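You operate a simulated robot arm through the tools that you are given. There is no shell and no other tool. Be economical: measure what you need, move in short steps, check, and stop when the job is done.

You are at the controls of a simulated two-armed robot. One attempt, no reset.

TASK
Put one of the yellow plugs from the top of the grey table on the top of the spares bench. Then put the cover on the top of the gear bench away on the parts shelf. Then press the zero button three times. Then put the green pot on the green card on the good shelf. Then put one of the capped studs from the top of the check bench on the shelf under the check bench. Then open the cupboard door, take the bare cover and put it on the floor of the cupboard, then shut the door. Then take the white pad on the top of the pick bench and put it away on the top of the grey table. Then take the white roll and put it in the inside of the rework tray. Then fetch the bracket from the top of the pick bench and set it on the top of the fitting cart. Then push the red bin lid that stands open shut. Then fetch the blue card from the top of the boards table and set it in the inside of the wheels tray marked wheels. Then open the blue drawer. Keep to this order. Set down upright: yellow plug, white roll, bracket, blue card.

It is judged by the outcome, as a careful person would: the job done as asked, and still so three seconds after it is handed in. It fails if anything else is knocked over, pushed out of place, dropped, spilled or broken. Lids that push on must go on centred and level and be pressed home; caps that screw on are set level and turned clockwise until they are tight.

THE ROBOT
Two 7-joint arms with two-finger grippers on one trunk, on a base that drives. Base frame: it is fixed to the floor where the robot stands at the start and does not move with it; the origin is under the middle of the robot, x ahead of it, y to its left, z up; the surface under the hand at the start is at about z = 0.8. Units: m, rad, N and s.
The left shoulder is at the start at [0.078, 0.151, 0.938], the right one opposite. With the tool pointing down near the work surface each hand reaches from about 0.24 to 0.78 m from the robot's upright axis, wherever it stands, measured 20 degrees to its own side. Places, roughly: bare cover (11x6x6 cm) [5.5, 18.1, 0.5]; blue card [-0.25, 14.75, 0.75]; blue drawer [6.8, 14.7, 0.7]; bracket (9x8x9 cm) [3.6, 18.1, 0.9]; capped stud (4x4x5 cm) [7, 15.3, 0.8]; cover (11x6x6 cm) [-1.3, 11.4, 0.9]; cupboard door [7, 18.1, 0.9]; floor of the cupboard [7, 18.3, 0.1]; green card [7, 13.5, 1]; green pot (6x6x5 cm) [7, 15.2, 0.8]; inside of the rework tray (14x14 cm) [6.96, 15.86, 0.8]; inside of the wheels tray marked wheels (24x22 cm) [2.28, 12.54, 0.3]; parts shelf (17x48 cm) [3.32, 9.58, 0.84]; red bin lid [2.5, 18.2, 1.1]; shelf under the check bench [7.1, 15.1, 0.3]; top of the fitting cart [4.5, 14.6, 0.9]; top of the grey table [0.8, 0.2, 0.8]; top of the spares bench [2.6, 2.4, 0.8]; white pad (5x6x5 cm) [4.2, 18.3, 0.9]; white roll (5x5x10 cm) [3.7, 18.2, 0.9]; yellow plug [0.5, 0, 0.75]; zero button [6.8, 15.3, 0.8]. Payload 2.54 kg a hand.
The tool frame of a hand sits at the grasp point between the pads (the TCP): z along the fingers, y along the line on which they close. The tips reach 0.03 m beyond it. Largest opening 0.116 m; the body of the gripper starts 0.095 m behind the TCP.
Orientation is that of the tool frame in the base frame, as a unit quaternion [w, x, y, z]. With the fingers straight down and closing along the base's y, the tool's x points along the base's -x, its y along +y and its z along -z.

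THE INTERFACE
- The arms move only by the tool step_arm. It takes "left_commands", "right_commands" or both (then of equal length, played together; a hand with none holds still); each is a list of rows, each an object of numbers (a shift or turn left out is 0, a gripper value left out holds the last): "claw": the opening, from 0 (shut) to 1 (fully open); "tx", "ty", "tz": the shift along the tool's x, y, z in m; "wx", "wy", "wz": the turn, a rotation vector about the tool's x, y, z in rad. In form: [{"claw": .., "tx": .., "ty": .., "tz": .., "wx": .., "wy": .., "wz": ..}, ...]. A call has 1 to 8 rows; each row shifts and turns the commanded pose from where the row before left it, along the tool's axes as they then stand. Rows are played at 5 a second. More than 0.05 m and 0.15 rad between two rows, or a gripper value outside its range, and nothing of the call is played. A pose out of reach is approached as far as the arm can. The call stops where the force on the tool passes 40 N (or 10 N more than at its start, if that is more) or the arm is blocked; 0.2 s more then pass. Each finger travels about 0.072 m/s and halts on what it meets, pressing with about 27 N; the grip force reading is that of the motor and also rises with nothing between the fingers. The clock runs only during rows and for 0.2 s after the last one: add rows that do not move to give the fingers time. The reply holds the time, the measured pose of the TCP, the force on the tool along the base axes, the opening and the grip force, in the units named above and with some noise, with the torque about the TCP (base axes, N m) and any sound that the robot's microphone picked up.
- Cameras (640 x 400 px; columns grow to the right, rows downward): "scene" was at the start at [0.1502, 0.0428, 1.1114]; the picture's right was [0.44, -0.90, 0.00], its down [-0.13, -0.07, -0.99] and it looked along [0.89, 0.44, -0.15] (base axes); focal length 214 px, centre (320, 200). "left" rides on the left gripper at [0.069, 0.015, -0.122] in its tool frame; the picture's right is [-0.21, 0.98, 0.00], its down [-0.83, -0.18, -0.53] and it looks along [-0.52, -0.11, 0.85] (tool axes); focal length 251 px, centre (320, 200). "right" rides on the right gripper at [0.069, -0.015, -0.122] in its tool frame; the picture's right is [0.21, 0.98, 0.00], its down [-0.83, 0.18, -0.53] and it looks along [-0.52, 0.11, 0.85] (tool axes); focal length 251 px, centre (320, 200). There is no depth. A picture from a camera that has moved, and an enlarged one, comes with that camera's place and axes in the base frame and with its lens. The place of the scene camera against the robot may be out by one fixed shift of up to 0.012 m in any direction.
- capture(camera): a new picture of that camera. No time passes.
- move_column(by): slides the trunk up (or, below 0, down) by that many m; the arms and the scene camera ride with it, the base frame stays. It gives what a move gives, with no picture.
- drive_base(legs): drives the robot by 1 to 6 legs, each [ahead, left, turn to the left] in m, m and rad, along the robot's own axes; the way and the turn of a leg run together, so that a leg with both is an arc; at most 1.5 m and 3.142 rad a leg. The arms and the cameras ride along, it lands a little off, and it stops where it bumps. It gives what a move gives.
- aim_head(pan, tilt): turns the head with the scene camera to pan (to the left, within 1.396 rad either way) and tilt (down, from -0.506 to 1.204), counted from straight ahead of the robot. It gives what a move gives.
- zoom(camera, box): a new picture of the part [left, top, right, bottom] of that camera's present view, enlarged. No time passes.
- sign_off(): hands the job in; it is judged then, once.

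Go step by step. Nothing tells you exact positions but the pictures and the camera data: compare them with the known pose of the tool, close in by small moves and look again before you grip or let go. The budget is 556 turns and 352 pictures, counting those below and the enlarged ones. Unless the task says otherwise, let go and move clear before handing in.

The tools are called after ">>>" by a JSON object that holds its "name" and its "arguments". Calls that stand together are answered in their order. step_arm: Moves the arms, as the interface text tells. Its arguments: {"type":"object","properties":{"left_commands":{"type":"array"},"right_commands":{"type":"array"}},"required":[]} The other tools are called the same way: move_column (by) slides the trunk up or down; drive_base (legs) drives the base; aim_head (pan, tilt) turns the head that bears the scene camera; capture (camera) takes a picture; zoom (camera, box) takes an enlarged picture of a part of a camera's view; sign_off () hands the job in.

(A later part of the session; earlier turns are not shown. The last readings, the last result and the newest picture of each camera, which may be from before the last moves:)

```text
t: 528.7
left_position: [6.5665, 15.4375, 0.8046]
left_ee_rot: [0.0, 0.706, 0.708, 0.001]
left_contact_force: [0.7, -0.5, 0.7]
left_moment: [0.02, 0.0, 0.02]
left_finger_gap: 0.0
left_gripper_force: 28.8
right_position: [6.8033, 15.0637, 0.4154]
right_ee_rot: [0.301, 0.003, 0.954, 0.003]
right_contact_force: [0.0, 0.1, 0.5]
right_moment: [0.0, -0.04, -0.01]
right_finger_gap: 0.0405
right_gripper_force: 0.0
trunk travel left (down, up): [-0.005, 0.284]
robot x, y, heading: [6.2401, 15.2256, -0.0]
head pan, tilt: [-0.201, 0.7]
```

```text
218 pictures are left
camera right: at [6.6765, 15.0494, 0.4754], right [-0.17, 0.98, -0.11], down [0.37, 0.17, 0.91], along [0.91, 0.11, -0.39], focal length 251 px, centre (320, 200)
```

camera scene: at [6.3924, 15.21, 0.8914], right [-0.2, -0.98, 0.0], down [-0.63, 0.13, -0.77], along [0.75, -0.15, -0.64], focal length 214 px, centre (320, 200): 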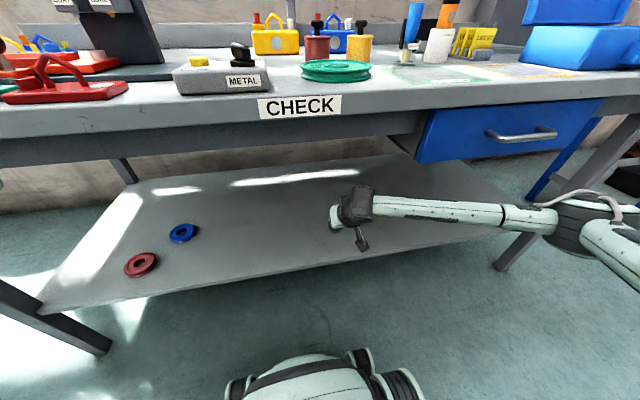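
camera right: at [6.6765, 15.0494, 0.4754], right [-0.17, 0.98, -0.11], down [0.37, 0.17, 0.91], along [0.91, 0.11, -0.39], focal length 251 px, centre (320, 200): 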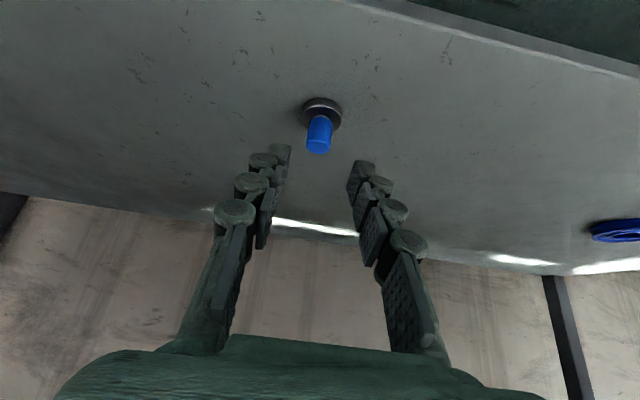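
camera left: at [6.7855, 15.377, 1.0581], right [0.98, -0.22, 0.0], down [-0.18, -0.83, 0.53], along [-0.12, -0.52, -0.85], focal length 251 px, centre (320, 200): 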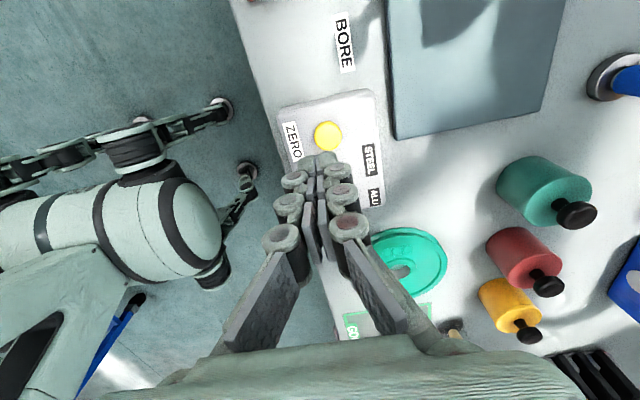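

Task 5 is done: the stud stands on the lower shelf. I back out, raise the trunk and restore the right hand upright, then look towards the cupboard at (7, 18.2).

>>> {"name": "drive_base", "arguments": {"legs": [[-0.6, 0, 0]]}}

>>> {"name": "move_column", "arguments": {"by": 0.2}}

>>> {"name": "step_arm", "arguments": {"right_commands": [{"tx": -0.028, "tz": -0.04}, {"tx": -0.028, "tz": -0.04}, {"tx": -0.028, "tz": -0.04}, {"tx": -0.028, "tz": -0.04}, {"tx": -0.028, "tz": -0.04}, {"tx": -0.028, "tz": -0.04}, {"tx": -0.028, "tz": -0.04}]}}

>>> {"name": "step_arm", "arguments": {"right_commands": [{"wy": 0.122, "tx": 0.03}, {"wy": 0.122, "tx": 0.03}, {"wy": 0.122, "tx": 0.03}, {"wy": 0.122, "tx": 0.02}, {"wy": 0.122}]}}

>>> {"name": "aim_head", "arguments": {"pan": 0.9, "tilt": 0.2}}

>>> {"name": "capture", "arguments": {"camera": "scene"}}

```text
t: 532.1
left_position: [5.9679, 15.4356, 0.8058]
left_ee_rot: [0.0, 0.704, 0.71, 0.001]
left_contact_force: [-0.4, -0.5, 0.6]
left_moment: [0.01, 0.01, -0.01]
left_finger_gap: 0.0
left_gripper_force: 29.2
right_position: [6.2075, 15.0642, 0.4164]
right_ee_rot: [0.301, 0.001, 0.954, 0.005]
right_contact_force: [-0.4, -0.2, 0.1]
right_moment: [0.01, 0.02, 0.0]
right_finger_gap: 0.0407
right_gripper_force: 0.0
trunk travel left (down, up): [-0.005, 0.284]
robot x, y, heading: [5.6502, 15.2232, 0.004]
head pan, tilt: [-0.201, 0.7]
```

```text
t: 534.3
left_position: [5.9694, 15.4359, 1.0055]
left_ee_rot: [-0.001, 0.704, 0.71, 0.0]
left_contact_force: [-0.3, 0.0, -0.4]
left_moment: [0.02, 0.01, 0.0]
left_finger_gap: 0.0
left_gripper_force: 28.8
right_position: [6.208, 15.0645, 0.6136]
right_ee_rot: [0.301, 0.002, 0.954, 0.003]
right_contact_force: [-0.7, -0.3, -0.9]
right_moment: [-0.02, 0.0, 0.01]
right_finger_gap: 0.0404
right_gripper_force: 0.0
trunk travel left (down, up): [-0.205, 0.084]
robot x, y, heading: [5.6485, 15.2219, 0.005]
head pan, tilt: [-0.201, 0.7]
```

```text
t: 535.9
left_position: [5.969, 15.4356, 1.0043]
left_ee_rot: [-0.001, 0.704, 0.711, 0.0]
left_contact_force: [0.5, 0.4, -0.5]
left_moment: [0.01, -0.02, 0.0]
left_finger_gap: 0.0
left_gripper_force: 29.0
right_position: [6.208, 15.058, 0.9609]
right_ee_rot: [0.3, 0.001, 0.954, 0.004]
right_contact_force: [-0.9, -0.3, 0.8]
right_moment: [0.0, 0.0, -0.03]
right_finger_gap: 0.0407
right_gripper_force: 0.1
trunk travel left (down, up): [-0.205, 0.084]
robot x, y, heading: [5.6473, 15.2234, 0.003]
head pan, tilt: [-0.201, 0.7]
```

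```text
t: 537.1
left_position: [5.9703, 15.4357, 1.0046]
left_ee_rot: [-0.001, 0.704, 0.71, 0.001]
left_contact_force: [-0.3, -0.9, 0.4]
left_moment: [-0.02, 0.02, 0.01]
left_finger_gap: 0.0
left_gripper_force: 28.4
right_position: [6.1102, 15.0606, 0.9124]
right_ee_rot: [-0.001, -0.001, 1.0, 0.004]
right_contact_force: [-0.1, 0.6, -0.1]
right_moment: [-0.01, -0.02, -0.01]
right_finger_gap: 0.0404
right_gripper_force: 0.0
trunk travel left (down, up): [-0.205, 0.084]
robot x, y, heading: [5.6447, 15.2211, 0.005]
head pan, tilt: [-0.201, 0.7]
```

```text
t: 538.4
left_position: [5.9688, 15.4338, 1.0056]
left_ee_rot: [-0.001, 0.704, 0.71, 0.001]
left_contact_force: [0.6, 0.0, 0.3]
left_moment: [-0.02, 0.01, -0.02]
left_finger_gap: 0.0001
left_gripper_force: 28.9
right_position: [6.1112, 15.0598, 0.9128]
right_ee_rot: [0.001, 0.0, 1.0, 0.005]
right_contact_force: [0.1, -0.9, -0.2]
right_moment: [0.02, 0.01, 0.01]
right_finger_gap: 0.0407
right_gripper_force: 0.0
trunk travel left (down, up): [-0.205, 0.084]
robot x, y, heading: [5.6479, 15.2214, 0.008]
head pan, tilt: [0.901, 0.201]
```

```text
217 pictures are left
camera scene: at [5.7702, 15.2977, 1.1367], right [0.79, -0.62, 0.0], down [-0.12, -0.16, -0.98], along [0.6, 0.77, -0.2], focal length 214 px, centre (320, 200)
```

scene: 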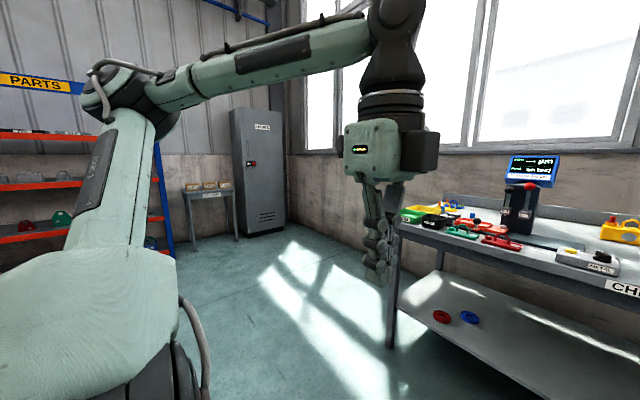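

I move north and turn to face the cupboard and the PARTS rack.

>>> {"name": "drive_base", "arguments": {"legs": [[0.1, 1.0, 0], [0, 0, 1.565]]}}

>>> {"name": "aim_head", "arguments": {"pan": -0.3, "tilt": 0.2}}

>>> {"name": "capture", "arguments": {"camera": "scene"}}

>>> {"name": "aim_head", "arguments": {"pan": 0.5, "tilt": 0.3}}

>>> {"name": "capture", "arguments": {"camera": "scene"}}

```text
t: 552.4
left_position: [5.5421, 16.5649, 1.0046]
left_ee_rot: [-0.002, 0.004, 1.0, 0.0]
left_contact_force: [-0.7, 0.3, 0.2]
left_moment: [-0.03, -0.01, 0.02]
left_finger_gap: 0.0
left_gripper_force: 28.9
right_position: [5.9203, 16.6995, 0.9124]
right_ee_rot: [-0.002, -0.702, 0.712, 0.003]
right_contact_force: [0.0, -0.1, -0.6]
right_moment: [0.0, 0.0, -0.02]
right_finger_gap: 0.0404
right_gripper_force: 0.0
trunk travel left (down, up): [-0.205, 0.084]
robot x, y, heading: [5.7537, 16.2363, 1.563]
head pan, tilt: [0.901, 0.201]
```

```text
t: 553.8
left_position: [5.5436, 16.564, 1.0051]
left_ee_rot: [0.0, 0.003, 1.0, 0.0]
left_contact_force: [0.0, -0.1, -0.2]
left_moment: [-0.02, 0.01, -0.02]
left_finger_gap: 0.0
left_gripper_force: 28.3
right_position: [5.9206, 16.701, 0.9122]
right_ee_rot: [-0.003, -0.701, 0.713, 0.003]
right_contact_force: [0.7, -0.5, 0.0]
right_moment: [0.0, 0.02, 0.03]
right_finger_gap: 0.0404
right_gripper_force: 0.0
trunk travel left (down, up): [-0.205, 0.084]
robot x, y, heading: [5.7503, 16.2401, 1.564]
head pan, tilt: [-0.3, 0.201]
```

```text
216 pictures are left
camera scene: at [5.7791, 16.3957, 1.1368], right [0.95, -0.3, 0.0], down [-0.06, -0.19, -0.98], along [0.3, 0.93, -0.2], focal length 214 px, centre (320, 200)
```

scene: 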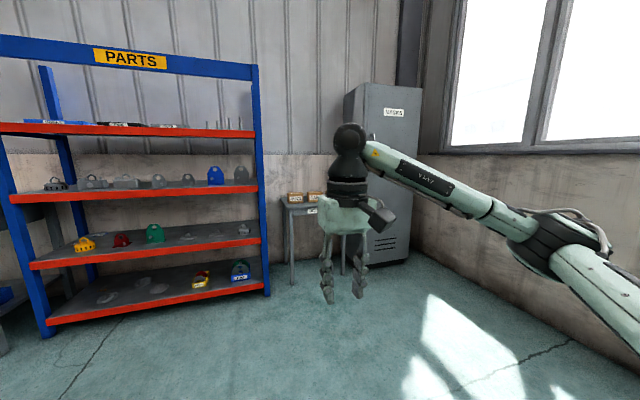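

```text
t: 555.0
left_position: [5.542, 16.5646, 1.0057]
left_ee_rot: [0.0, 0.004, 1.0, -0.001]
left_contact_force: [-0.5, -1.0, 0.2]
left_moment: [-0.01, 0.0, 0.02]
left_finger_gap: 0.0001
left_gripper_force: 29.0
right_position: [5.9203, 16.7008, 0.9115]
right_ee_rot: [-0.003, -0.701, 0.713, 0.003]
right_contact_force: [-0.3, -0.5, 0.0]
right_moment: [-0.01, 0.01, 0.0]
right_finger_gap: 0.0407
right_gripper_force: 0.0
trunk travel left (down, up): [-0.205, 0.084]
robot x, y, heading: [5.7549, 16.2416, 1.562]
head pan, tilt: [0.499, 0.3]
```

```text
215 pictures are left
camera scene: at [5.7069, 16.3893, 1.1275], right [0.88, 0.47, 0.0], down [0.14, -0.26, -0.96], along [-0.45, 0.84, -0.3], focal length 214 px, centre (320, 200)
```

scene: 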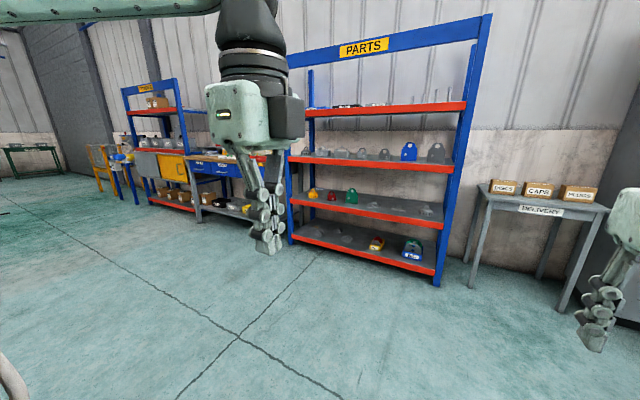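

>>> {"name": "zoom", "arguments": {"camera": "scene", "box": [280, 130, 480, 290]}}

```text
2.50 times, centred on (380, 210) of scene
camera zoom: at [5.7069, 16.3893, 1.1275], right [0.88, 0.47, 0.0], down [0.14, -0.26, -0.96], along [-0.45, 0.84, -0.3], focal length 536 px, centre (170, 175)
```

zoom: 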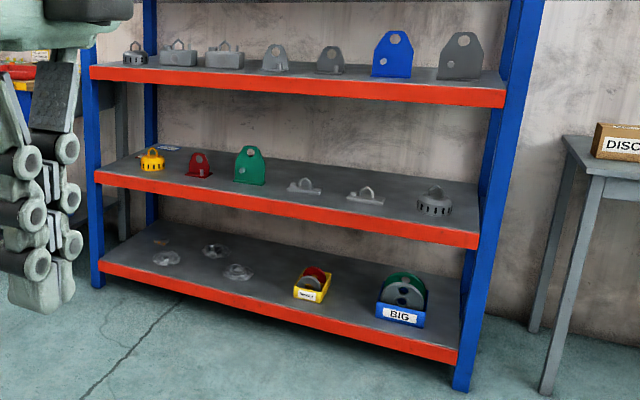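

>>> {"name": "zoom", "arguments": {"camera": "scene", "box": [350, 180, 450, 230]}}

>>> {"name": "zoom", "arguments": {"camera": "scene", "box": [290, 140, 390, 200]}}

```text
6.40 times, centred on (400, 205) of scene
camera zoom: at [5.7069, 16.3893, 1.1275], right [0.88, 0.47, 0.0], down [0.14, -0.26, -0.96], along [-0.45, 0.84, -0.3], focal length 1373 px, centre (-192, 168)
```

zoom: 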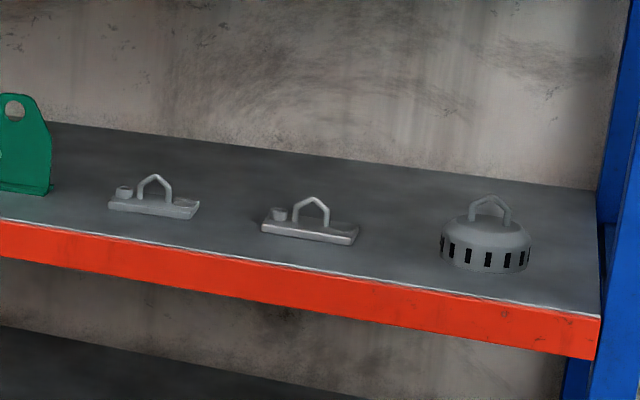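

```text
6.40 times, centred on (340, 170) of scene
camera zoom: at [5.7069, 16.3893, 1.1275], right [0.88, 0.47, 0.0], down [0.14, -0.26, -0.96], along [-0.45, 0.84, -0.3], focal length 1373 px, centre (192, 392)
```

zoom: 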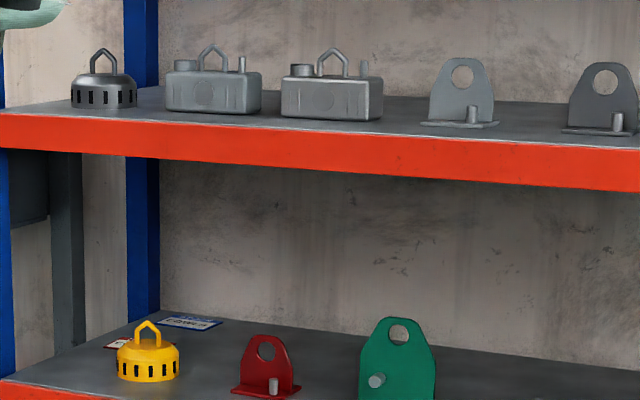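

The bare-metal cover is the shinier right one at about (5.49, 18.2) on the z≈0.49 shelf of the PARTS rack. First I go to the cupboard to open its door.

>>> {"name": "drive_base", "arguments": {"legs": [[0.6, -0.75, 0.007]]}}

>>> {"name": "aim_head", "arguments": {"pan": -0.3, "tilt": 0.2}}

>>> {"name": "capture", "arguments": {"camera": "scene"}}

>>> {"name": "zoom", "arguments": {"camera": "scene", "box": [240, 40, 440, 280]}}

```text
t: 562.5
left_position: [6.2945, 17.1702, 1.0053]
left_ee_rot: [-0.001, 0.002, 1.0, 0.001]
left_contact_force: [-0.1, -0.2, 0.5]
left_moment: [0.02, -0.02, -0.02]
left_finger_gap: 0.0
left_gripper_force: 29.0
right_position: [6.672, 17.3063, 0.911]
right_ee_rot: [-0.003, -0.702, 0.712, 0.002]
right_contact_force: [-0.2, -0.2, 0.3]
right_moment: [-0.01, -0.02, 0.0]
right_finger_gap: 0.0407
right_gripper_force: 0.1
trunk travel left (down, up): [-0.205, 0.084]
robot x, y, heading: [6.5013, 16.8417, 1.564]
head pan, tilt: [0.499, 0.3]
```

```text
t: 563.7
left_position: [6.2955, 17.1698, 1.006]
left_ee_rot: [0.0, 0.003, 1.0, -0.001]
left_contact_force: [-0.7, -1.5, 0.1]
left_moment: [0.0, -0.01, 0.0]
left_finger_gap: 0.0
left_gripper_force: 28.7
right_position: [6.6719, 17.3071, 0.9118]
right_ee_rot: [-0.003, -0.703, 0.712, 0.004]
right_contact_force: [0.0, -0.4, -0.3]
right_moment: [0.0, 0.02, -0.04]
right_finger_gap: 0.0407
right_gripper_force: 0.0
trunk travel left (down, up): [-0.205, 0.084]
robot x, y, heading: [6.5044, 16.8441, 1.567]
head pan, tilt: [-0.3, 0.201]
```

```text
211 pictures are left
camera scene: at [6.531, 17.0023, 1.1367], right [0.95, -0.3, 0.0], down [-0.06, -0.19, -0.98], along [0.3, 0.93, -0.2], focal length 214 px, centre (320, 200)
```

scene: 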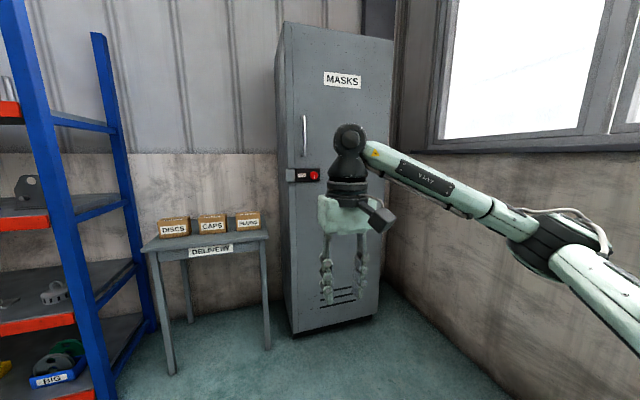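

```text
1.67 times, centred on (340, 160) of scene
camera zoom: at [6.531, 17.0023, 1.1367], right [0.95, -0.3, 0.0], down [-0.06, -0.19, -0.98], along [0.3, 0.93, -0.2], focal length 358 px, centre (287, 267)
```

zoom: 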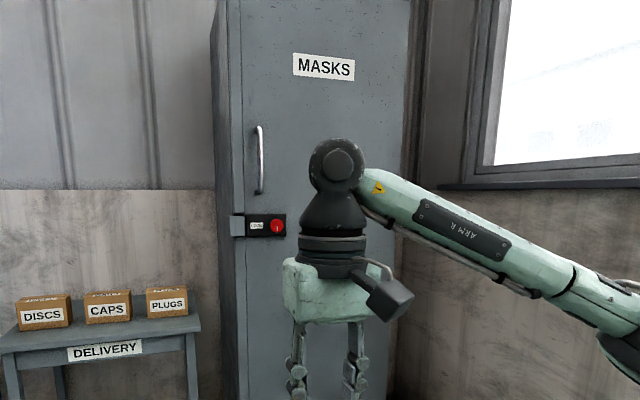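

>>> {"name": "zoom", "arguments": {"camera": "scene", "box": [275, 105, 345, 190]}}

```text
4.71 times, centred on (310, 148) of scene
camera zoom: at [6.531, 17.0023, 1.1367], right [0.95, -0.3, 0.0], down [-0.06, -0.19, -0.98], along [0.3, 0.93, -0.2], focal length 1009 px, centre (367, 447)
```

zoom: 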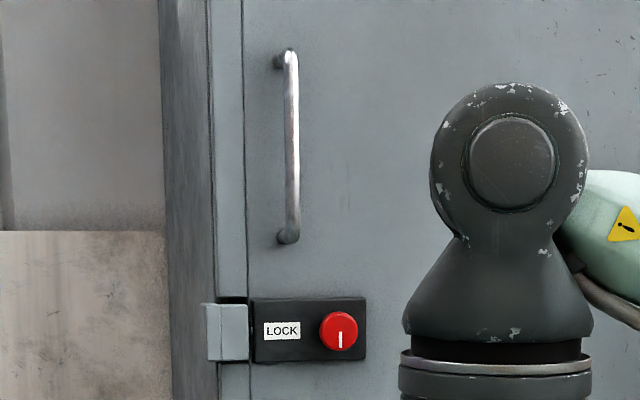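

The door has a handle and a LOCK box with a red turn knob. I pitch the right hand forward to horizontal to operate them.

>>> {"name": "step_arm", "arguments": {"right_commands": [{"claw": 0.6, "tx": -0.045}, {"tx": -0.045}, {"tx": -0.045}, {"wy": -0.143, "tz": -0.02}, {"wy": -0.143, "tz": -0.02}, {"wy": -0.143, "tz": -0.02}, {"wy": -0.143}, {"wy": -0.143}]}}

>>> {"name": "step_arm", "arguments": {"right_commands": [{"wy": -0.143}, {"wy": -0.143}, {"wy": -0.143}, {"wy": -0.143}, {"wy": -0.143}, {"wy": -0.141}, {}]}}

>>> {"name": "capture", "arguments": {"camera": "right"}}

```text
t: 565.5
left_position: [6.2951, 17.1709, 1.0049]
left_ee_rot: [-0.001, 0.003, 1.0, 0.0]
left_contact_force: [0.4, -0.5, 0.4]
left_moment: [0.01, 0.01, 0.02]
left_finger_gap: 0.0
left_gripper_force: 28.4
right_position: [6.6739, 17.4339, 0.9712]
right_ee_rot: [0.247, -0.656, 0.668, 0.249]
right_contact_force: [0.2, 0.3, 0.4]
right_moment: [0.01, 0.01, -0.01]
right_finger_gap: 0.0696
right_gripper_force: 0.1
trunk travel left (down, up): [-0.205, 0.084]
robot x, y, heading: [6.5055, 16.8462, 1.562]
head pan, tilt: [-0.3, 0.201]
```

```text
t: 567.1
left_position: [6.2948, 17.1702, 1.0046]
left_ee_rot: [-0.001, 0.003, 1.0, 0.001]
left_contact_force: [-0.1, 0.6, -0.1]
left_moment: [0.03, -0.01, 0.02]
left_finger_gap: 0.0
left_gripper_force: 28.2
right_position: [6.6658, 17.4317, 0.973]
right_ee_rot: [0.458, -0.536, 0.541, 0.459]
right_contact_force: [0.1, -0.3, -0.5]
right_moment: [-0.02, -0.02, 0.01]
right_finger_gap: 0.0695
right_gripper_force: 0.0
right hand out of reach, approached as far as the arm can: row 5, 6
trunk travel left (down, up): [-0.205, 0.084]
robot x, y, heading: [6.5055, 16.8418, 1.564]
head pan, tilt: [-0.3, 0.201]
```

```text
208 pictures are left
camera right: at [6.6818, 17.3012, 0.9222], right [-0.98, -0.03, -0.21], down [-0.18, -0.4, 0.9], along [-0.11, 0.92, 0.38], focal length 251 px, centre (320, 200)
```

right: 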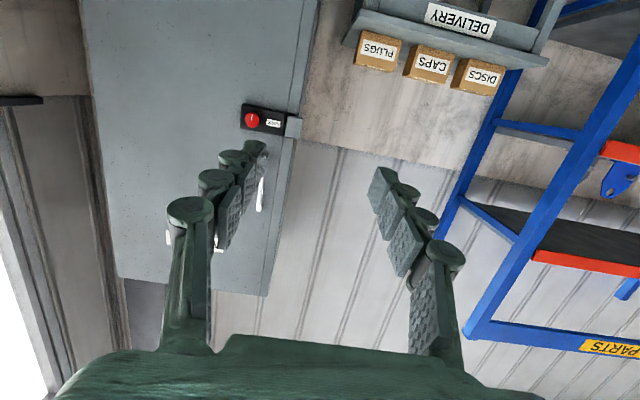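

>>> {"name": "step_arm", "arguments": {"right_commands": [{"tz": 0.045}, {"tz": 0.045}, {"tz": 0.045}, {"wy": -0.08}, {"wy": -0.08}, {}]}}

>>> {"name": "capture", "arguments": {"camera": "right"}}

>>> {"name": "capture", "arguments": {"camera": "scene"}}

```text
t: 568.5
left_position: [6.2949, 17.171, 1.005]
left_ee_rot: [-0.001, 0.002, 1.0, -0.001]
left_contact_force: [-0.2, -0.3, -0.4]
left_moment: [0.0, 0.02, 0.0]
left_finger_gap: 0.0001
left_gripper_force: 28.9
right_position: [6.6691, 17.5672, 0.9512]
right_ee_rot: [0.458, -0.536, 0.54, 0.46]
right_contact_force: [0.0, -0.3, 0.5]
right_moment: [0.05, 0.01, -0.03]
right_finger_gap: 0.0695
right_gripper_force: 0.0
right hand out of reach, approached as far as the arm can: row 4, 5
trunk travel left (down, up): [-0.205, 0.084]
robot x, y, heading: [6.5072, 16.8413, 1.562]
head pan, tilt: [-0.3, 0.201]
```

```text
207 pictures are left
camera right: at [6.6822, 17.4356, 0.9025], right [-0.98, -0.03, -0.21], down [-0.18, -0.4, 0.9], along [-0.11, 0.92, 0.38], focal length 251 px, centre (320, 200)
```

right: 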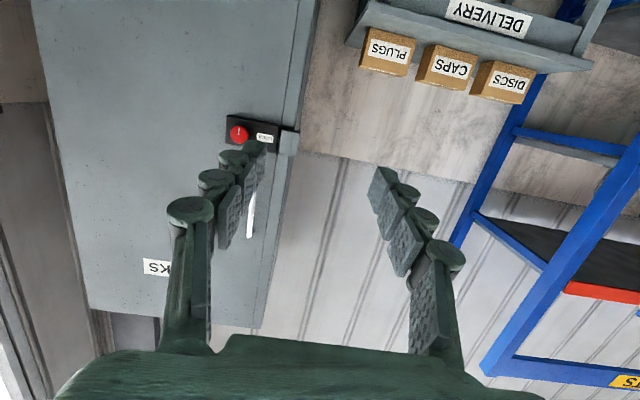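

```text
206 pictures are left
camera scene: at [6.531, 17.0023, 1.1368], right [0.95, -0.3, 0.0], down [-0.06, -0.19, -0.98], along [0.3, 0.93, -0.2], focal length 214 px, centre (320, 200)
```

scene: 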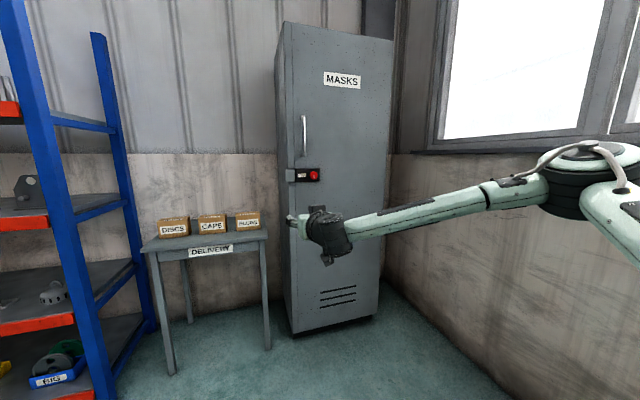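

I triangulate the knob at (6.848, 18.097, 1.035). I drive so the hand is right in front of it, and raise the trunk.

>>> {"name": "move_column", "arguments": {"by": 0.084}}

>>> {"name": "drive_base", "arguments": {"legs": [[0, -0.18, 0.005], [0.36, 0, 0]]}}

>>> {"name": "capture", "arguments": {"camera": "right"}}

>>> {"name": "capture", "arguments": {"camera": "scene"}}

```text
t: 569.7
left_position: [6.2939, 17.1708, 1.0884]
left_ee_rot: [-0.001, 0.003, 1.0, 0.0]
left_contact_force: [-0.5, 1.5, 0.3]
left_moment: [-0.01, 0.02, -0.01]
left_finger_gap: 0.0
left_gripper_force: 28.5
right_position: [6.6678, 17.567, 1.034]
right_ee_rot: [0.458, -0.536, 0.541, 0.459]
right_contact_force: [-0.4, 0.9, 0.1]
right_moment: [0.0, -0.02, 0.01]
right_finger_gap: 0.0698
right_gripper_force: 0.1
trunk travel left (down, up): [-0.289, 0.0]
robot x, y, heading: [6.5036, 16.8462, 1.564]
head pan, tilt: [-0.3, 0.201]
```

```text
t: 573.9
left_position: [6.4714, 17.5294, 1.0897]
left_ee_rot: [-0.002, 0.0, 1.0, 0.0]
left_contact_force: [-0.6, -0.8, 0.1]
left_moment: [-0.02, 0.01, 0.04]
left_finger_gap: 0.0
left_gripper_force: 28.4
right_position: [6.8402, 17.9272, 1.0351]
right_ee_rot: [0.456, -0.538, 0.54, 0.46]
right_contact_force: [0.0, 1.0, -0.3]
right_moment: [-0.02, 0.0, 0.03]
right_finger_gap: 0.0695
right_gripper_force: 0.1
trunk travel left (down, up): [-0.289, 0.0]
robot x, y, heading: [6.6839, 17.2033, 1.573]
head pan, tilt: [-0.3, 0.201]
```

```text
205 pictures are left
camera right: at [6.8566, 17.7966, 0.9862], right [-0.98, -0.04, -0.21], down [-0.18, -0.4, 0.9], along [-0.11, 0.92, 0.38], focal length 251 px, centre (320, 200)
```

right: 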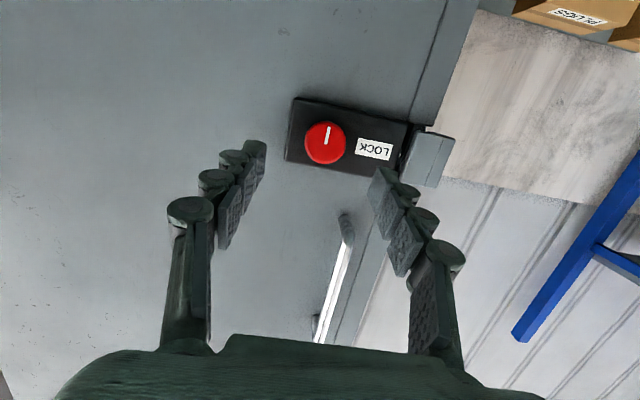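

```text
204 pictures are left
camera scene: at [6.708, 17.3627, 1.2207], right [0.95, -0.3, 0.0], down [-0.06, -0.19, -0.98], along [0.29, 0.94, -0.2], focal length 214 px, centre (320, 200)
```

scene: 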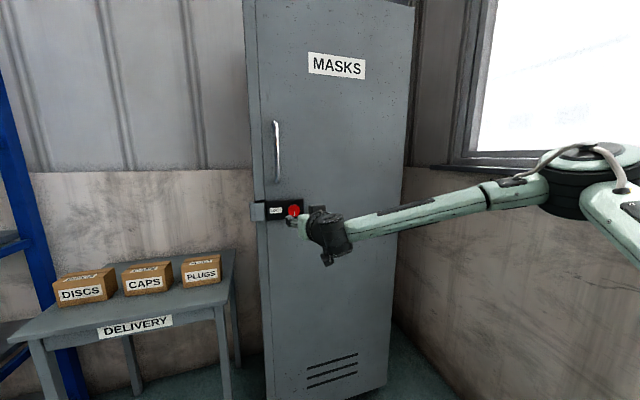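

>>> {"name": "zoom", "arguments": {"camera": "right", "box": [270, 80, 470, 210]}}

```text
3.08 times, centred on (370, 145) of right
camera zoom: at [6.8566, 17.7966, 0.9862], right [-0.98, -0.04, -0.21], down [-0.18, -0.4, 0.9], along [-0.11, 0.92, 0.38], focal length 774 px, centre (166, 369)
```

zoom: 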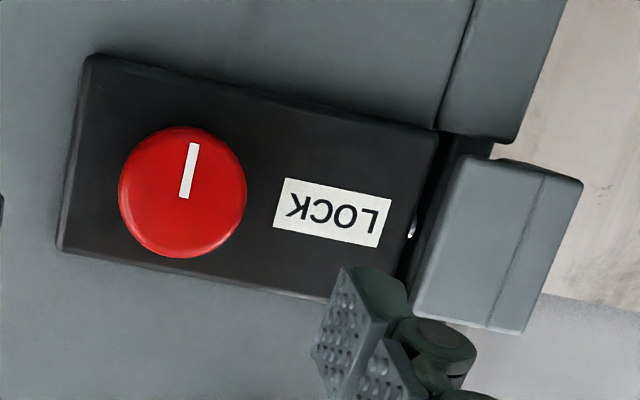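

I bring the fingers over the knob in steps.

>>> {"name": "step_arm", "arguments": {"right_commands": [{"tz": 0.03, "tx": -0.006, "ty": 0.005}, {"tz": 0.03, "tx": -0.006, "ty": 0.005}, {"tz": 0.03, "tx": -0.006}, {}]}}

>>> {"name": "capture", "arguments": {"camera": "right"}}

>>> {"name": "zoom", "arguments": {"camera": "scene", "box": [240, 170, 360, 270]}}

```text
t: 574.9
left_position: [6.4714, 17.5287, 1.0894]
left_ee_rot: [-0.001, 0.0, 1.0, 0.0]
left_contact_force: [0.6, -0.1, 0.2]
left_moment: [0.02, -0.02, -0.01]
left_finger_gap: 0.0
left_gripper_force: 28.8
right_position: [6.8283, 18.0195, 1.0354]
right_ee_rot: [0.456, -0.538, 0.538, 0.461]
right_contact_force: [0.7, -0.4, -0.8]
right_moment: [-0.01, 0.02, 0.0]
right_finger_gap: 0.0697
right_gripper_force: 0.1
trunk travel left (down, up): [-0.289, 0.0]
robot x, y, heading: [6.6835, 17.2038, 1.567]
head pan, tilt: [-0.3, 0.201]
```

```text
202 pictures are left
camera right: at [6.8433, 17.8877, 0.9864], right [-0.98, -0.04, -0.21], down [-0.18, -0.4, 0.9], along [-0.11, 0.92, 0.38], focal length 251 px, centre (320, 200)
```

right: 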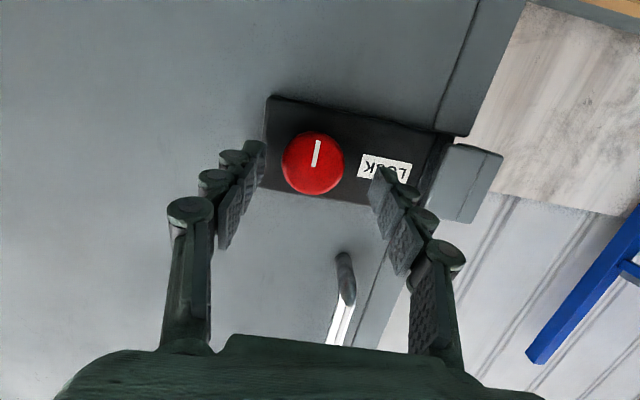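

```text
4.00 times, centred on (300, 220) of scene
camera zoom: at [6.708, 17.362, 1.2208], right [0.95, -0.3, 0.0], down [-0.06, -0.19, -0.98], along [0.29, 0.94, -0.2], focal length 858 px, centre (400, 120)
```

zoom: 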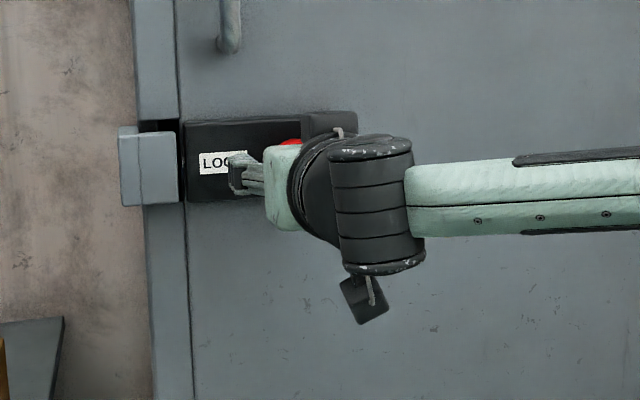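

>>> {"name": "step_arm", "arguments": {"right_commands": [{"tz": 0.01, "tx": -0.004, "ty": -0.005}, {"tz": 0.01, "tx": -0.004}, {"tz": 0.008}, {}, {"claw": 0.2}, {}, {}, {}]}}

>>> {"name": "capture", "arguments": {"camera": "right"}}

```text
t: 576.4
left_position: [6.4712, 17.5248, 1.0897]
left_ee_rot: [-0.002, 0.001, 1.0, 0.003]
left_contact_force: [-0.3, -0.1, -0.7]
left_moment: [0.02, 0.02, -0.01]
left_finger_gap: 0.0
left_gripper_force: 28.3
right_position: [6.8331, 18.044, 1.0427]
right_ee_rot: [0.455, -0.538, 0.538, 0.463]
right_contact_force: [-1.9, -24.7, 5.0]
right_moment: [-0.22, 0.01, -0.67]
right_finger_gap: 0.0402
right_gripper_force: 44.8
trunk travel left (down, up): [-0.289, 0.0]
robot x, y, heading: [6.6815, 17.1998, 1.569]
head pan, tilt: [-0.3, 0.201]
stopped in row 7 (right hand): the force on the tool passed its limit at 51 N (the readings are from after the stop); the commanded pose is now the measured one
```

```text
200 pictures are left
camera right: at [6.8483, 17.9128, 0.9936], right [-0.98, -0.04, -0.2], down [-0.17, -0.4, 0.9], along [-0.12, 0.92, 0.38], focal length 251 px, centre (320, 200)
```

right: 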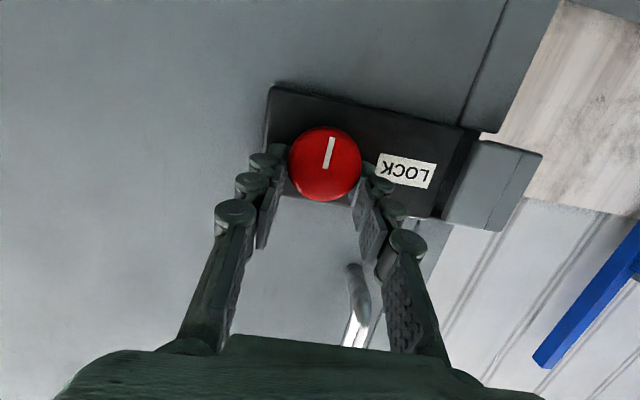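

The knob (40 mm) is gripped. I ease the push and try a small clockwise turn, watching torque.

>>> {"name": "step_arm", "arguments": {"right_commands": [{"tz": -0.004}, {"wz": 0.12}, {"wz": 0.12}, {}]}}

>>> {"name": "zoom", "arguments": {"camera": "right", "box": [250, 80, 450, 220]}}

```text
t: 577.4
left_position: [6.4715, 17.5267, 1.09]
left_ee_rot: [-0.002, 0.001, 1.0, 0.001]
left_contact_force: [0.3, 0.1, -0.1]
left_moment: [0.0, 0.01, 0.0]
left_finger_gap: 0.0001
left_gripper_force: 28.1
right_position: [6.8355, 18.0436, 1.0424]
right_ee_rot: [0.397, -0.468, 0.601, 0.513]
right_contact_force: [1.3, -6.0, 8.1]
right_moment: [0.74, -0.02, 0.49]
right_finger_gap: 0.0404
right_gripper_force: 45.1
trunk travel left (down, up): [-0.289, 0.0]
robot x, y, heading: [6.6814, 17.2054, 1.571]
head pan, tilt: [-0.3, 0.201]
```

```text
2.86 times, centred on (350, 150) of right
camera zoom: at [6.8334, 17.9117, 0.9919], right [-1.0, 0.0, 0.03], down [0.03, -0.39, 0.92], along [0.02, 0.92, 0.39], focal length 718 px, centre (234, 343)
```

zoom: 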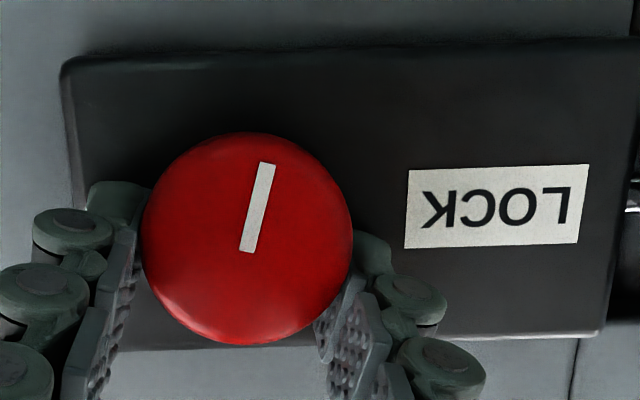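

The knob turns. I continue clockwise.

>>> {"name": "step_arm", "arguments": {"right_commands": [{"wz": 0.14}, {"wz": 0.14}, {"wz": 0.14}, {"wz": 0.14}, {"wz": 0.14}, {"wz": 0.14}, {}]}}

>>> {"name": "capture", "arguments": {"camera": "right"}}

```text
t: 578.7
left_position: [6.4711, 17.5265, 1.0895]
left_ee_rot: [-0.001, 0.001, 1.0, 0.001]
left_contact_force: [0.3, 0.0, 0.3]
left_moment: [0.01, -0.02, 0.02]
left_finger_gap: 0.0002
left_gripper_force: 28.8
right_position: [6.8401, 18.0412, 1.036]
right_ee_rot: [0.177, -0.208, 0.736, 0.619]
right_contact_force: [4.5, -15.9, -0.7]
right_moment: [0.54, -0.2, 0.11]
right_finger_gap: 0.0397
right_gripper_force: 45.0
trunk travel left (down, up): [-0.289, 0.0]
robot x, y, heading: [6.685, 17.2035, 1.569]
head pan, tilt: [-0.3, 0.201]
stopped in row 6 (right hand): the force on the tool passed its limit at 42 N (the readings are from after the stop); the commanded pose is now the measured one
```

```text
198 pictures are left
camera right: at [6.7883, 17.913, 1.0083], right [-0.7, 0.12, 0.71], down [0.6, -0.43, 0.67], along [0.39, 0.89, 0.22], focal length 251 px, centre (320, 200)
```

right: 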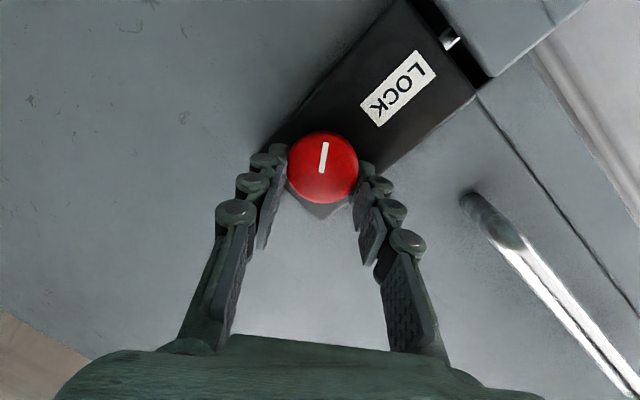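

The knob has turned about 60°. I ease the pressure and continue to 90°.

>>> {"name": "step_arm", "arguments": {"right_commands": [{"tz": -0.004}, {}, {"wz": 0.1}, {"wz": 0.1}, {}]}}

>>> {"name": "step_arm", "arguments": {"right_commands": [{"tz": -0.002, "wz": 0.1}, {"wz": 0.1}, {"wz": 0.1}, {}]}}

>>> {"name": "capture", "arguments": {"camera": "right"}}

```text
t: 579.9
left_position: [6.4719, 17.5291, 1.0901]
left_ee_rot: [-0.001, 0.002, 1.0, 0.001]
left_contact_force: [0.1, -0.1, -0.5]
left_moment: [0.01, 0.01, -0.01]
left_finger_gap: 0.0
left_gripper_force: 28.8
right_position: [6.8396, 18.0406, 1.0353]
right_ee_rot: [0.114, -0.134, 0.753, 0.634]
right_contact_force: [7.9, 1.1, -0.9]
right_moment: [-0.41, -0.04, 0.26]
right_finger_gap: 0.0395
right_gripper_force: 44.6
trunk travel left (down, up): [-0.289, 0.0]
robot x, y, heading: [6.6834, 17.2042, 1.565]
head pan, tilt: [-0.3, 0.201]
```

```text
t: 580.9
left_position: [6.4727, 17.5293, 1.0896]
left_ee_rot: [-0.001, 0.0, 1.0, -0.001]
left_contact_force: [0.1, 0.0, -0.6]
left_moment: [0.0, 0.02, 0.01]
left_finger_gap: 0.0001
left_gripper_force: 28.2
right_position: [6.8401, 18.0372, 1.0333]
right_ee_rot: [0.018, -0.018, 0.766, 0.642]
right_contact_force: [9.0, 3.1, -8.8]
right_moment: [-0.43, -0.05, 0.33]
right_finger_gap: 0.0395
right_gripper_force: 44.3
trunk travel left (down, up): [-0.289, 0.0]
robot x, y, heading: [6.6804, 17.2049, 1.569]
head pan, tilt: [-0.3, 0.201]
```

```text
197 pictures are left
camera right: at [6.7711, 17.9154, 1.0356], right [-0.26, 0.17, 0.95], down [0.81, -0.49, 0.31], along [0.52, 0.86, -0.01], focal length 251 px, centre (320, 200)
```

right: 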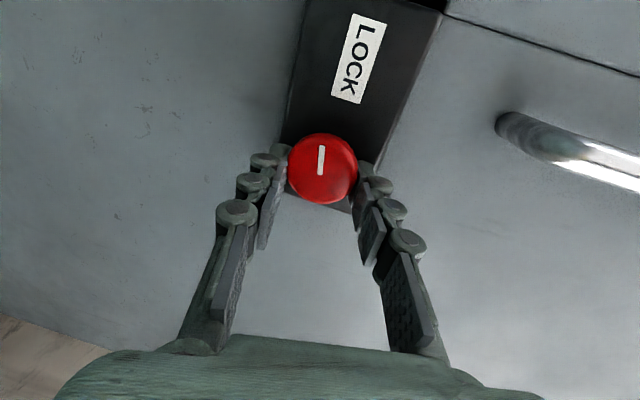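

>>> {"name": "zoom", "arguments": {"camera": "scene", "box": [240, 170, 340, 250]}}

```text
5.00 times, centred on (290, 210) of scene
camera zoom: at [6.7098, 17.3627, 1.2204], right [0.95, -0.3, 0.0], down [-0.06, -0.19, -0.98], along [0.29, 0.93, -0.2], focal length 1072 px, centre (470, 150)
```

zoom: 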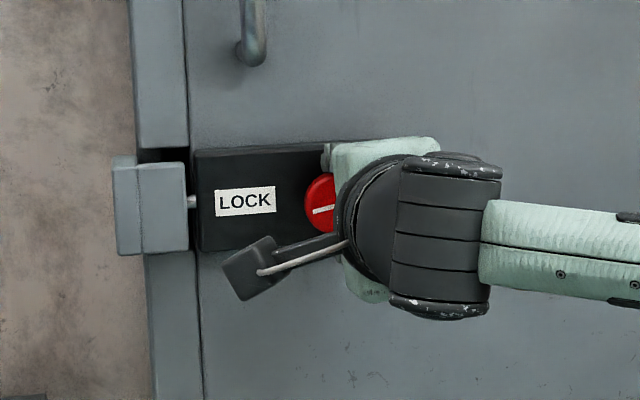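

The bolt still seems to bridge the gap, and there's no end stop yet. I turn further and watch.

>>> {"name": "step_arm", "arguments": {"right_commands": [{"wz": 0.1}, {"wz": 0.1}, {"wz": 0.1}, {"wz": 0.1}, {}]}}

>>> {"name": "zoom", "arguments": {"camera": "scene", "box": [240, 170, 340, 250]}}

```text
t: 582.1
left_position: [6.4707, 17.5296, 1.0884]
left_ee_rot: [-0.001, 0.001, 1.0, 0.0]
left_contact_force: [0.7, 0.0, 0.5]
left_moment: [0.01, 0.02, 0.01]
left_finger_gap: 0.0001
left_gripper_force: 28.8
right_position: [6.8361, 18.0386, 1.032]
right_ee_rot: [-0.11, 0.132, 0.756, 0.631]
right_contact_force: [-1.7, -1.8, -18.7]
right_moment: [-0.74, -0.66, -0.19]
right_finger_gap: 0.0397
right_gripper_force: 45.3
trunk travel left (down, up): [-0.289, 0.0]
robot x, y, heading: [6.6802, 17.2009, 1.569]
head pan, tilt: [-0.3, 0.201]
```

```text
5.00 times, centred on (290, 210) of scene
camera zoom: at [6.7086, 17.3636, 1.2203], right [0.95, -0.3, 0.0], down [-0.06, -0.19, -0.98], along [0.29, 0.93, -0.2], focal length 1072 px, centre (470, 150)
```

zoom: 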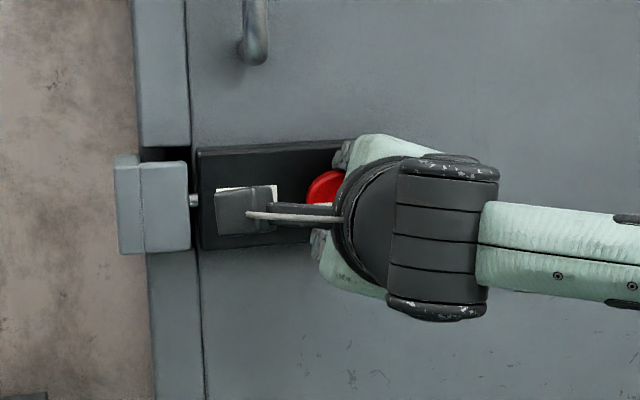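

>>> {"name": "capture", "arguments": {"camera": "right"}}

>>> {"name": "zoom", "arguments": {"camera": "scene", "box": [255, 190, 295, 230]}}

```text
194 pictures are left
camera right: at [6.7662, 17.9209, 1.0618], right [0.13, 0.18, 0.98], down [0.84, -0.54, -0.01], along [0.53, 0.82, -0.22], focal length 251 px, centre (320, 200)
```

right: 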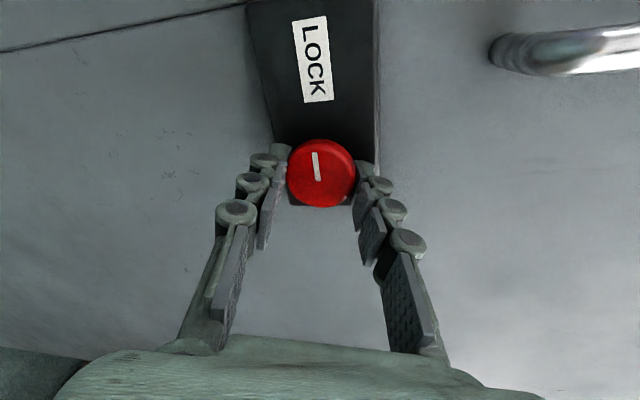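

```text
10.00 times, centred on (275, 210) of scene
camera zoom: at [6.7086, 17.3636, 1.2203], right [0.95, -0.3, 0.0], down [-0.06, -0.19, -0.98], along [0.29, 0.93, -0.2], focal length 2145 px, centre (770, 100)
```

zoom: 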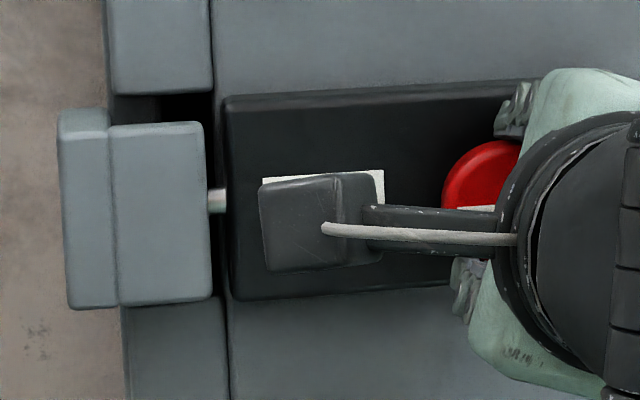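

The knob hit a stop with the bolt extended across the gap, so clockwise seems to be locking. I turn it back counter-clockwise and watch the bolt.

>>> {"name": "step_arm", "arguments": {"right_commands": [{"wz": -0.14}, {"wz": -0.14}, {"wz": -0.14}, {"wz": -0.14}, {"wz": -0.14}, {"wz": -0.14}, {"wz": -0.14}, {}]}}

>>> {"name": "zoom", "arguments": {"camera": "scene", "box": [255, 190, 295, 230]}}

```text
t: 583.9
left_position: [6.471, 17.5288, 1.0877]
left_ee_rot: [0.001, 0.001, 1.0, -0.001]
left_contact_force: [0.6, 0.7, -0.1]
left_moment: [0.01, -0.01, 0.01]
left_finger_gap: 0.0
left_gripper_force: 28.4
right_position: [6.8376, 18.038, 1.0358]
right_ee_rot: [0.201, -0.24, 0.727, 0.611]
right_contact_force: [-8.0, 3.6, -9.3]
right_moment: [-0.25, -0.03, -0.26]
right_finger_gap: 0.0395
right_gripper_force: 45.2
trunk travel left (down, up): [-0.289, 0.0]
robot x, y, heading: [6.6809, 17.1986, 1.566]
head pan, tilt: [-0.3, 0.201]
```

```text
10.00 times, centred on (275, 210) of scene
camera zoom: at [6.708, 17.3629, 1.2206], right [0.95, -0.3, 0.0], down [-0.06, -0.19, -0.98], along [0.29, 0.93, -0.2], focal length 2145 px, centre (770, 100)
```

zoom: 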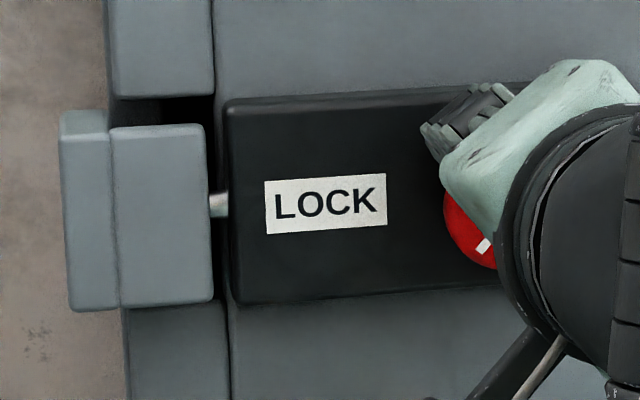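

>>> {"name": "step_arm", "arguments": {"right_commands": [{"wz": -0.14}, {"wz": -0.14}, {"wz": -0.14}, {"wz": -0.14}, {"wz": -0.14}, {"wz": -0.1}, {}]}}

>>> {"name": "zoom", "arguments": {"camera": "scene", "box": [255, 190, 295, 230]}}

```text
t: 585.5
left_position: [6.47, 17.5291, 1.0896]
left_ee_rot: [0.001, 0.0, 1.0, 0.002]
left_contact_force: [1.1, 0.9, -0.3]
left_moment: [0.01, -0.03, -0.03]
left_finger_gap: 0.0
left_gripper_force: 28.4
right_position: [6.8337, 18.0365, 1.0381]
right_ee_rot: [0.424, -0.503, 0.575, 0.486]
right_contact_force: [-14.5, 3.0, 8.3]
right_moment: [-0.35, 0.84, 0.38]
right_finger_gap: 0.0401
right_gripper_force: 45.3
trunk travel left (down, up): [-0.289, 0.0]
robot x, y, heading: [6.6783, 17.1998, 1.568]
head pan, tilt: [-0.3, 0.201]
```

```text
10.00 times, centred on (275, 210) of scene
camera zoom: at [6.7068, 17.3605, 1.221], right [0.95, -0.3, 0.0], down [-0.06, -0.19, -0.98], along [0.29, 0.94, -0.2], focal length 2145 px, centre (770, 100)
```

zoom: 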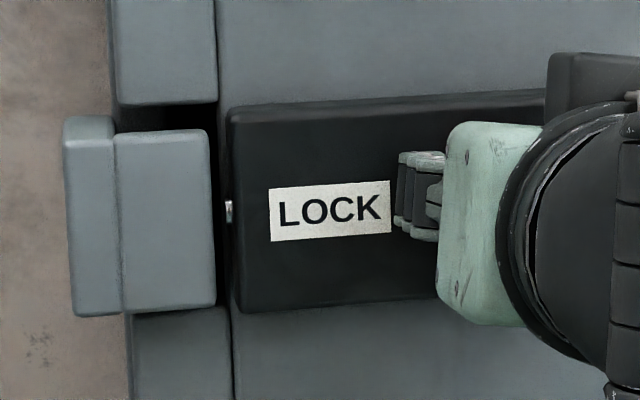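

The bolt is retracted again (unlocked) at the knob's stop. I release the knob, back off and go to the handle above.

>>> {"name": "step_arm", "arguments": {"right_commands": [{"claw": 0.5}, {"claw": 0.6}, {"tz": -0.045}, {"tz": -0.045, "wz": -0.08}, {"tx": -0.045}, {"tx": -0.045}, {"tx": -0.045}, {"tx": -0.04}]}}

>>> {"name": "capture", "arguments": {"camera": "right"}}

>>> {"name": "capture", "arguments": {"camera": "scene"}}

```text
t: 587.3
left_position: [6.4708, 17.528, 1.0902]
left_ee_rot: [-0.001, 0.001, 1.0, 0.0]
left_contact_force: [0.5, 0.1, 0.8]
left_moment: [0.01, 0.01, 0.04]
left_finger_gap: 0.0002
left_gripper_force: 29.1
right_position: [6.8497, 17.9765, 1.2257]
right_ee_rot: [0.443, -0.525, 0.557, 0.467]
right_contact_force: [-0.2, 0.4, -0.6]
right_moment: [-0.02, 0.0, -0.01]
right_finger_gap: 0.0698
right_gripper_force: 0.0
trunk travel left (down, up): [-0.289, 0.0]
robot x, y, heading: [6.6823, 17.2, 1.566]
head pan, tilt: [-0.3, 0.201]
```

```text
190 pictures are left
camera right: at [6.8597, 17.8442, 1.177], right [-0.99, -0.03, -0.16], down [-0.14, -0.38, 0.91], along [-0.08, 0.92, 0.37], focal length 251 px, centre (320, 200)
```

right: 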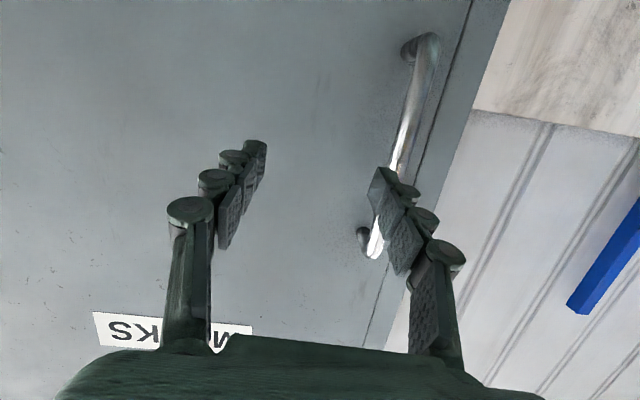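

```text
189 pictures are left
camera scene: at [6.7084, 17.3609, 1.2208], right [0.95, -0.3, 0.0], down [-0.06, -0.19, -0.98], along [0.29, 0.94, -0.2], focal length 214 px, centre (320, 200)
```

scene: 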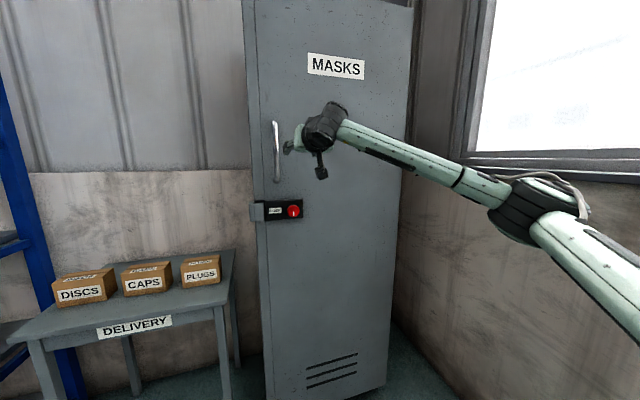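

The handle bar is at about (6.783, 18.05), z 1.13–1.30. I move onto it and grip.

>>> {"name": "step_arm", "arguments": {"right_commands": [{"ty": 0.034}, {"ty": 0.033}, {"tz": 0.03}, {"tz": 0.028}, {}, {"claw": 0.05}, {}, {}]}}

>>> {"name": "step_arm", "arguments": {"right_commands": [{}, {}]}}

>>> {"name": "capture", "arguments": {"camera": "right"}}

```text
t: 589.1
left_position: [6.4721, 17.5295, 1.0898]
left_ee_rot: [-0.001, 0.001, 1.0, 0.0]
left_contact_force: [0.3, -0.2, 0.6]
left_moment: [0.0, 0.02, 0.03]
left_finger_gap: 0.0
left_gripper_force: 28.4
right_position: [6.7826, 18.0355, 1.2176]
right_ee_rot: [0.444, -0.524, 0.558, 0.466]
right_contact_force: [7.3, 0.4, -0.8]
right_moment: [-0.29, -0.89, -0.13]
right_finger_gap: 0.0155
right_gripper_force: 41.6
trunk travel left (down, up): [-0.289, 0.0]
robot x, y, heading: [6.6838, 17.2018, 1.567]
head pan, tilt: [-0.3, 0.201]
```

```text
t: 589.7
left_position: [6.4728, 17.5295, 1.0882]
left_ee_rot: [-0.002, 0.001, 1.0, 0.0]
left_contact_force: [-0.9, -0.6, 0.4]
left_moment: [0.0, -0.04, 0.0]
left_finger_gap: 0.0001
left_gripper_force: 29.0
right_position: [6.7826, 18.0346, 1.2166]
right_ee_rot: [0.443, -0.524, 0.558, 0.467]
right_contact_force: [11.4, 1.1, 0.1]
right_moment: [-0.01, -1.08, -0.15]
right_finger_gap: 0.0156
right_gripper_force: 41.2
trunk travel left (down, up): [-0.289, 0.0]
robot x, y, heading: [6.6815, 17.2012, 1.568]
head pan, tilt: [-0.3, 0.201]
```

```text
188 pictures are left
camera right: at [6.7931, 17.9036, 1.1688], right [-0.99, -0.02, -0.16], down [-0.14, -0.38, 0.91], along [-0.08, 0.92, 0.37], focal length 251 px, centre (320, 200)
```

right: 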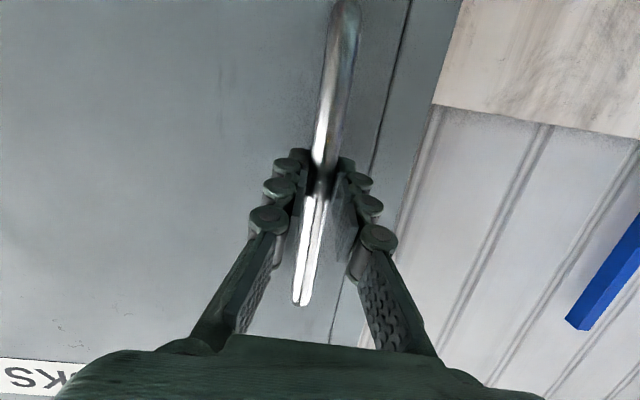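

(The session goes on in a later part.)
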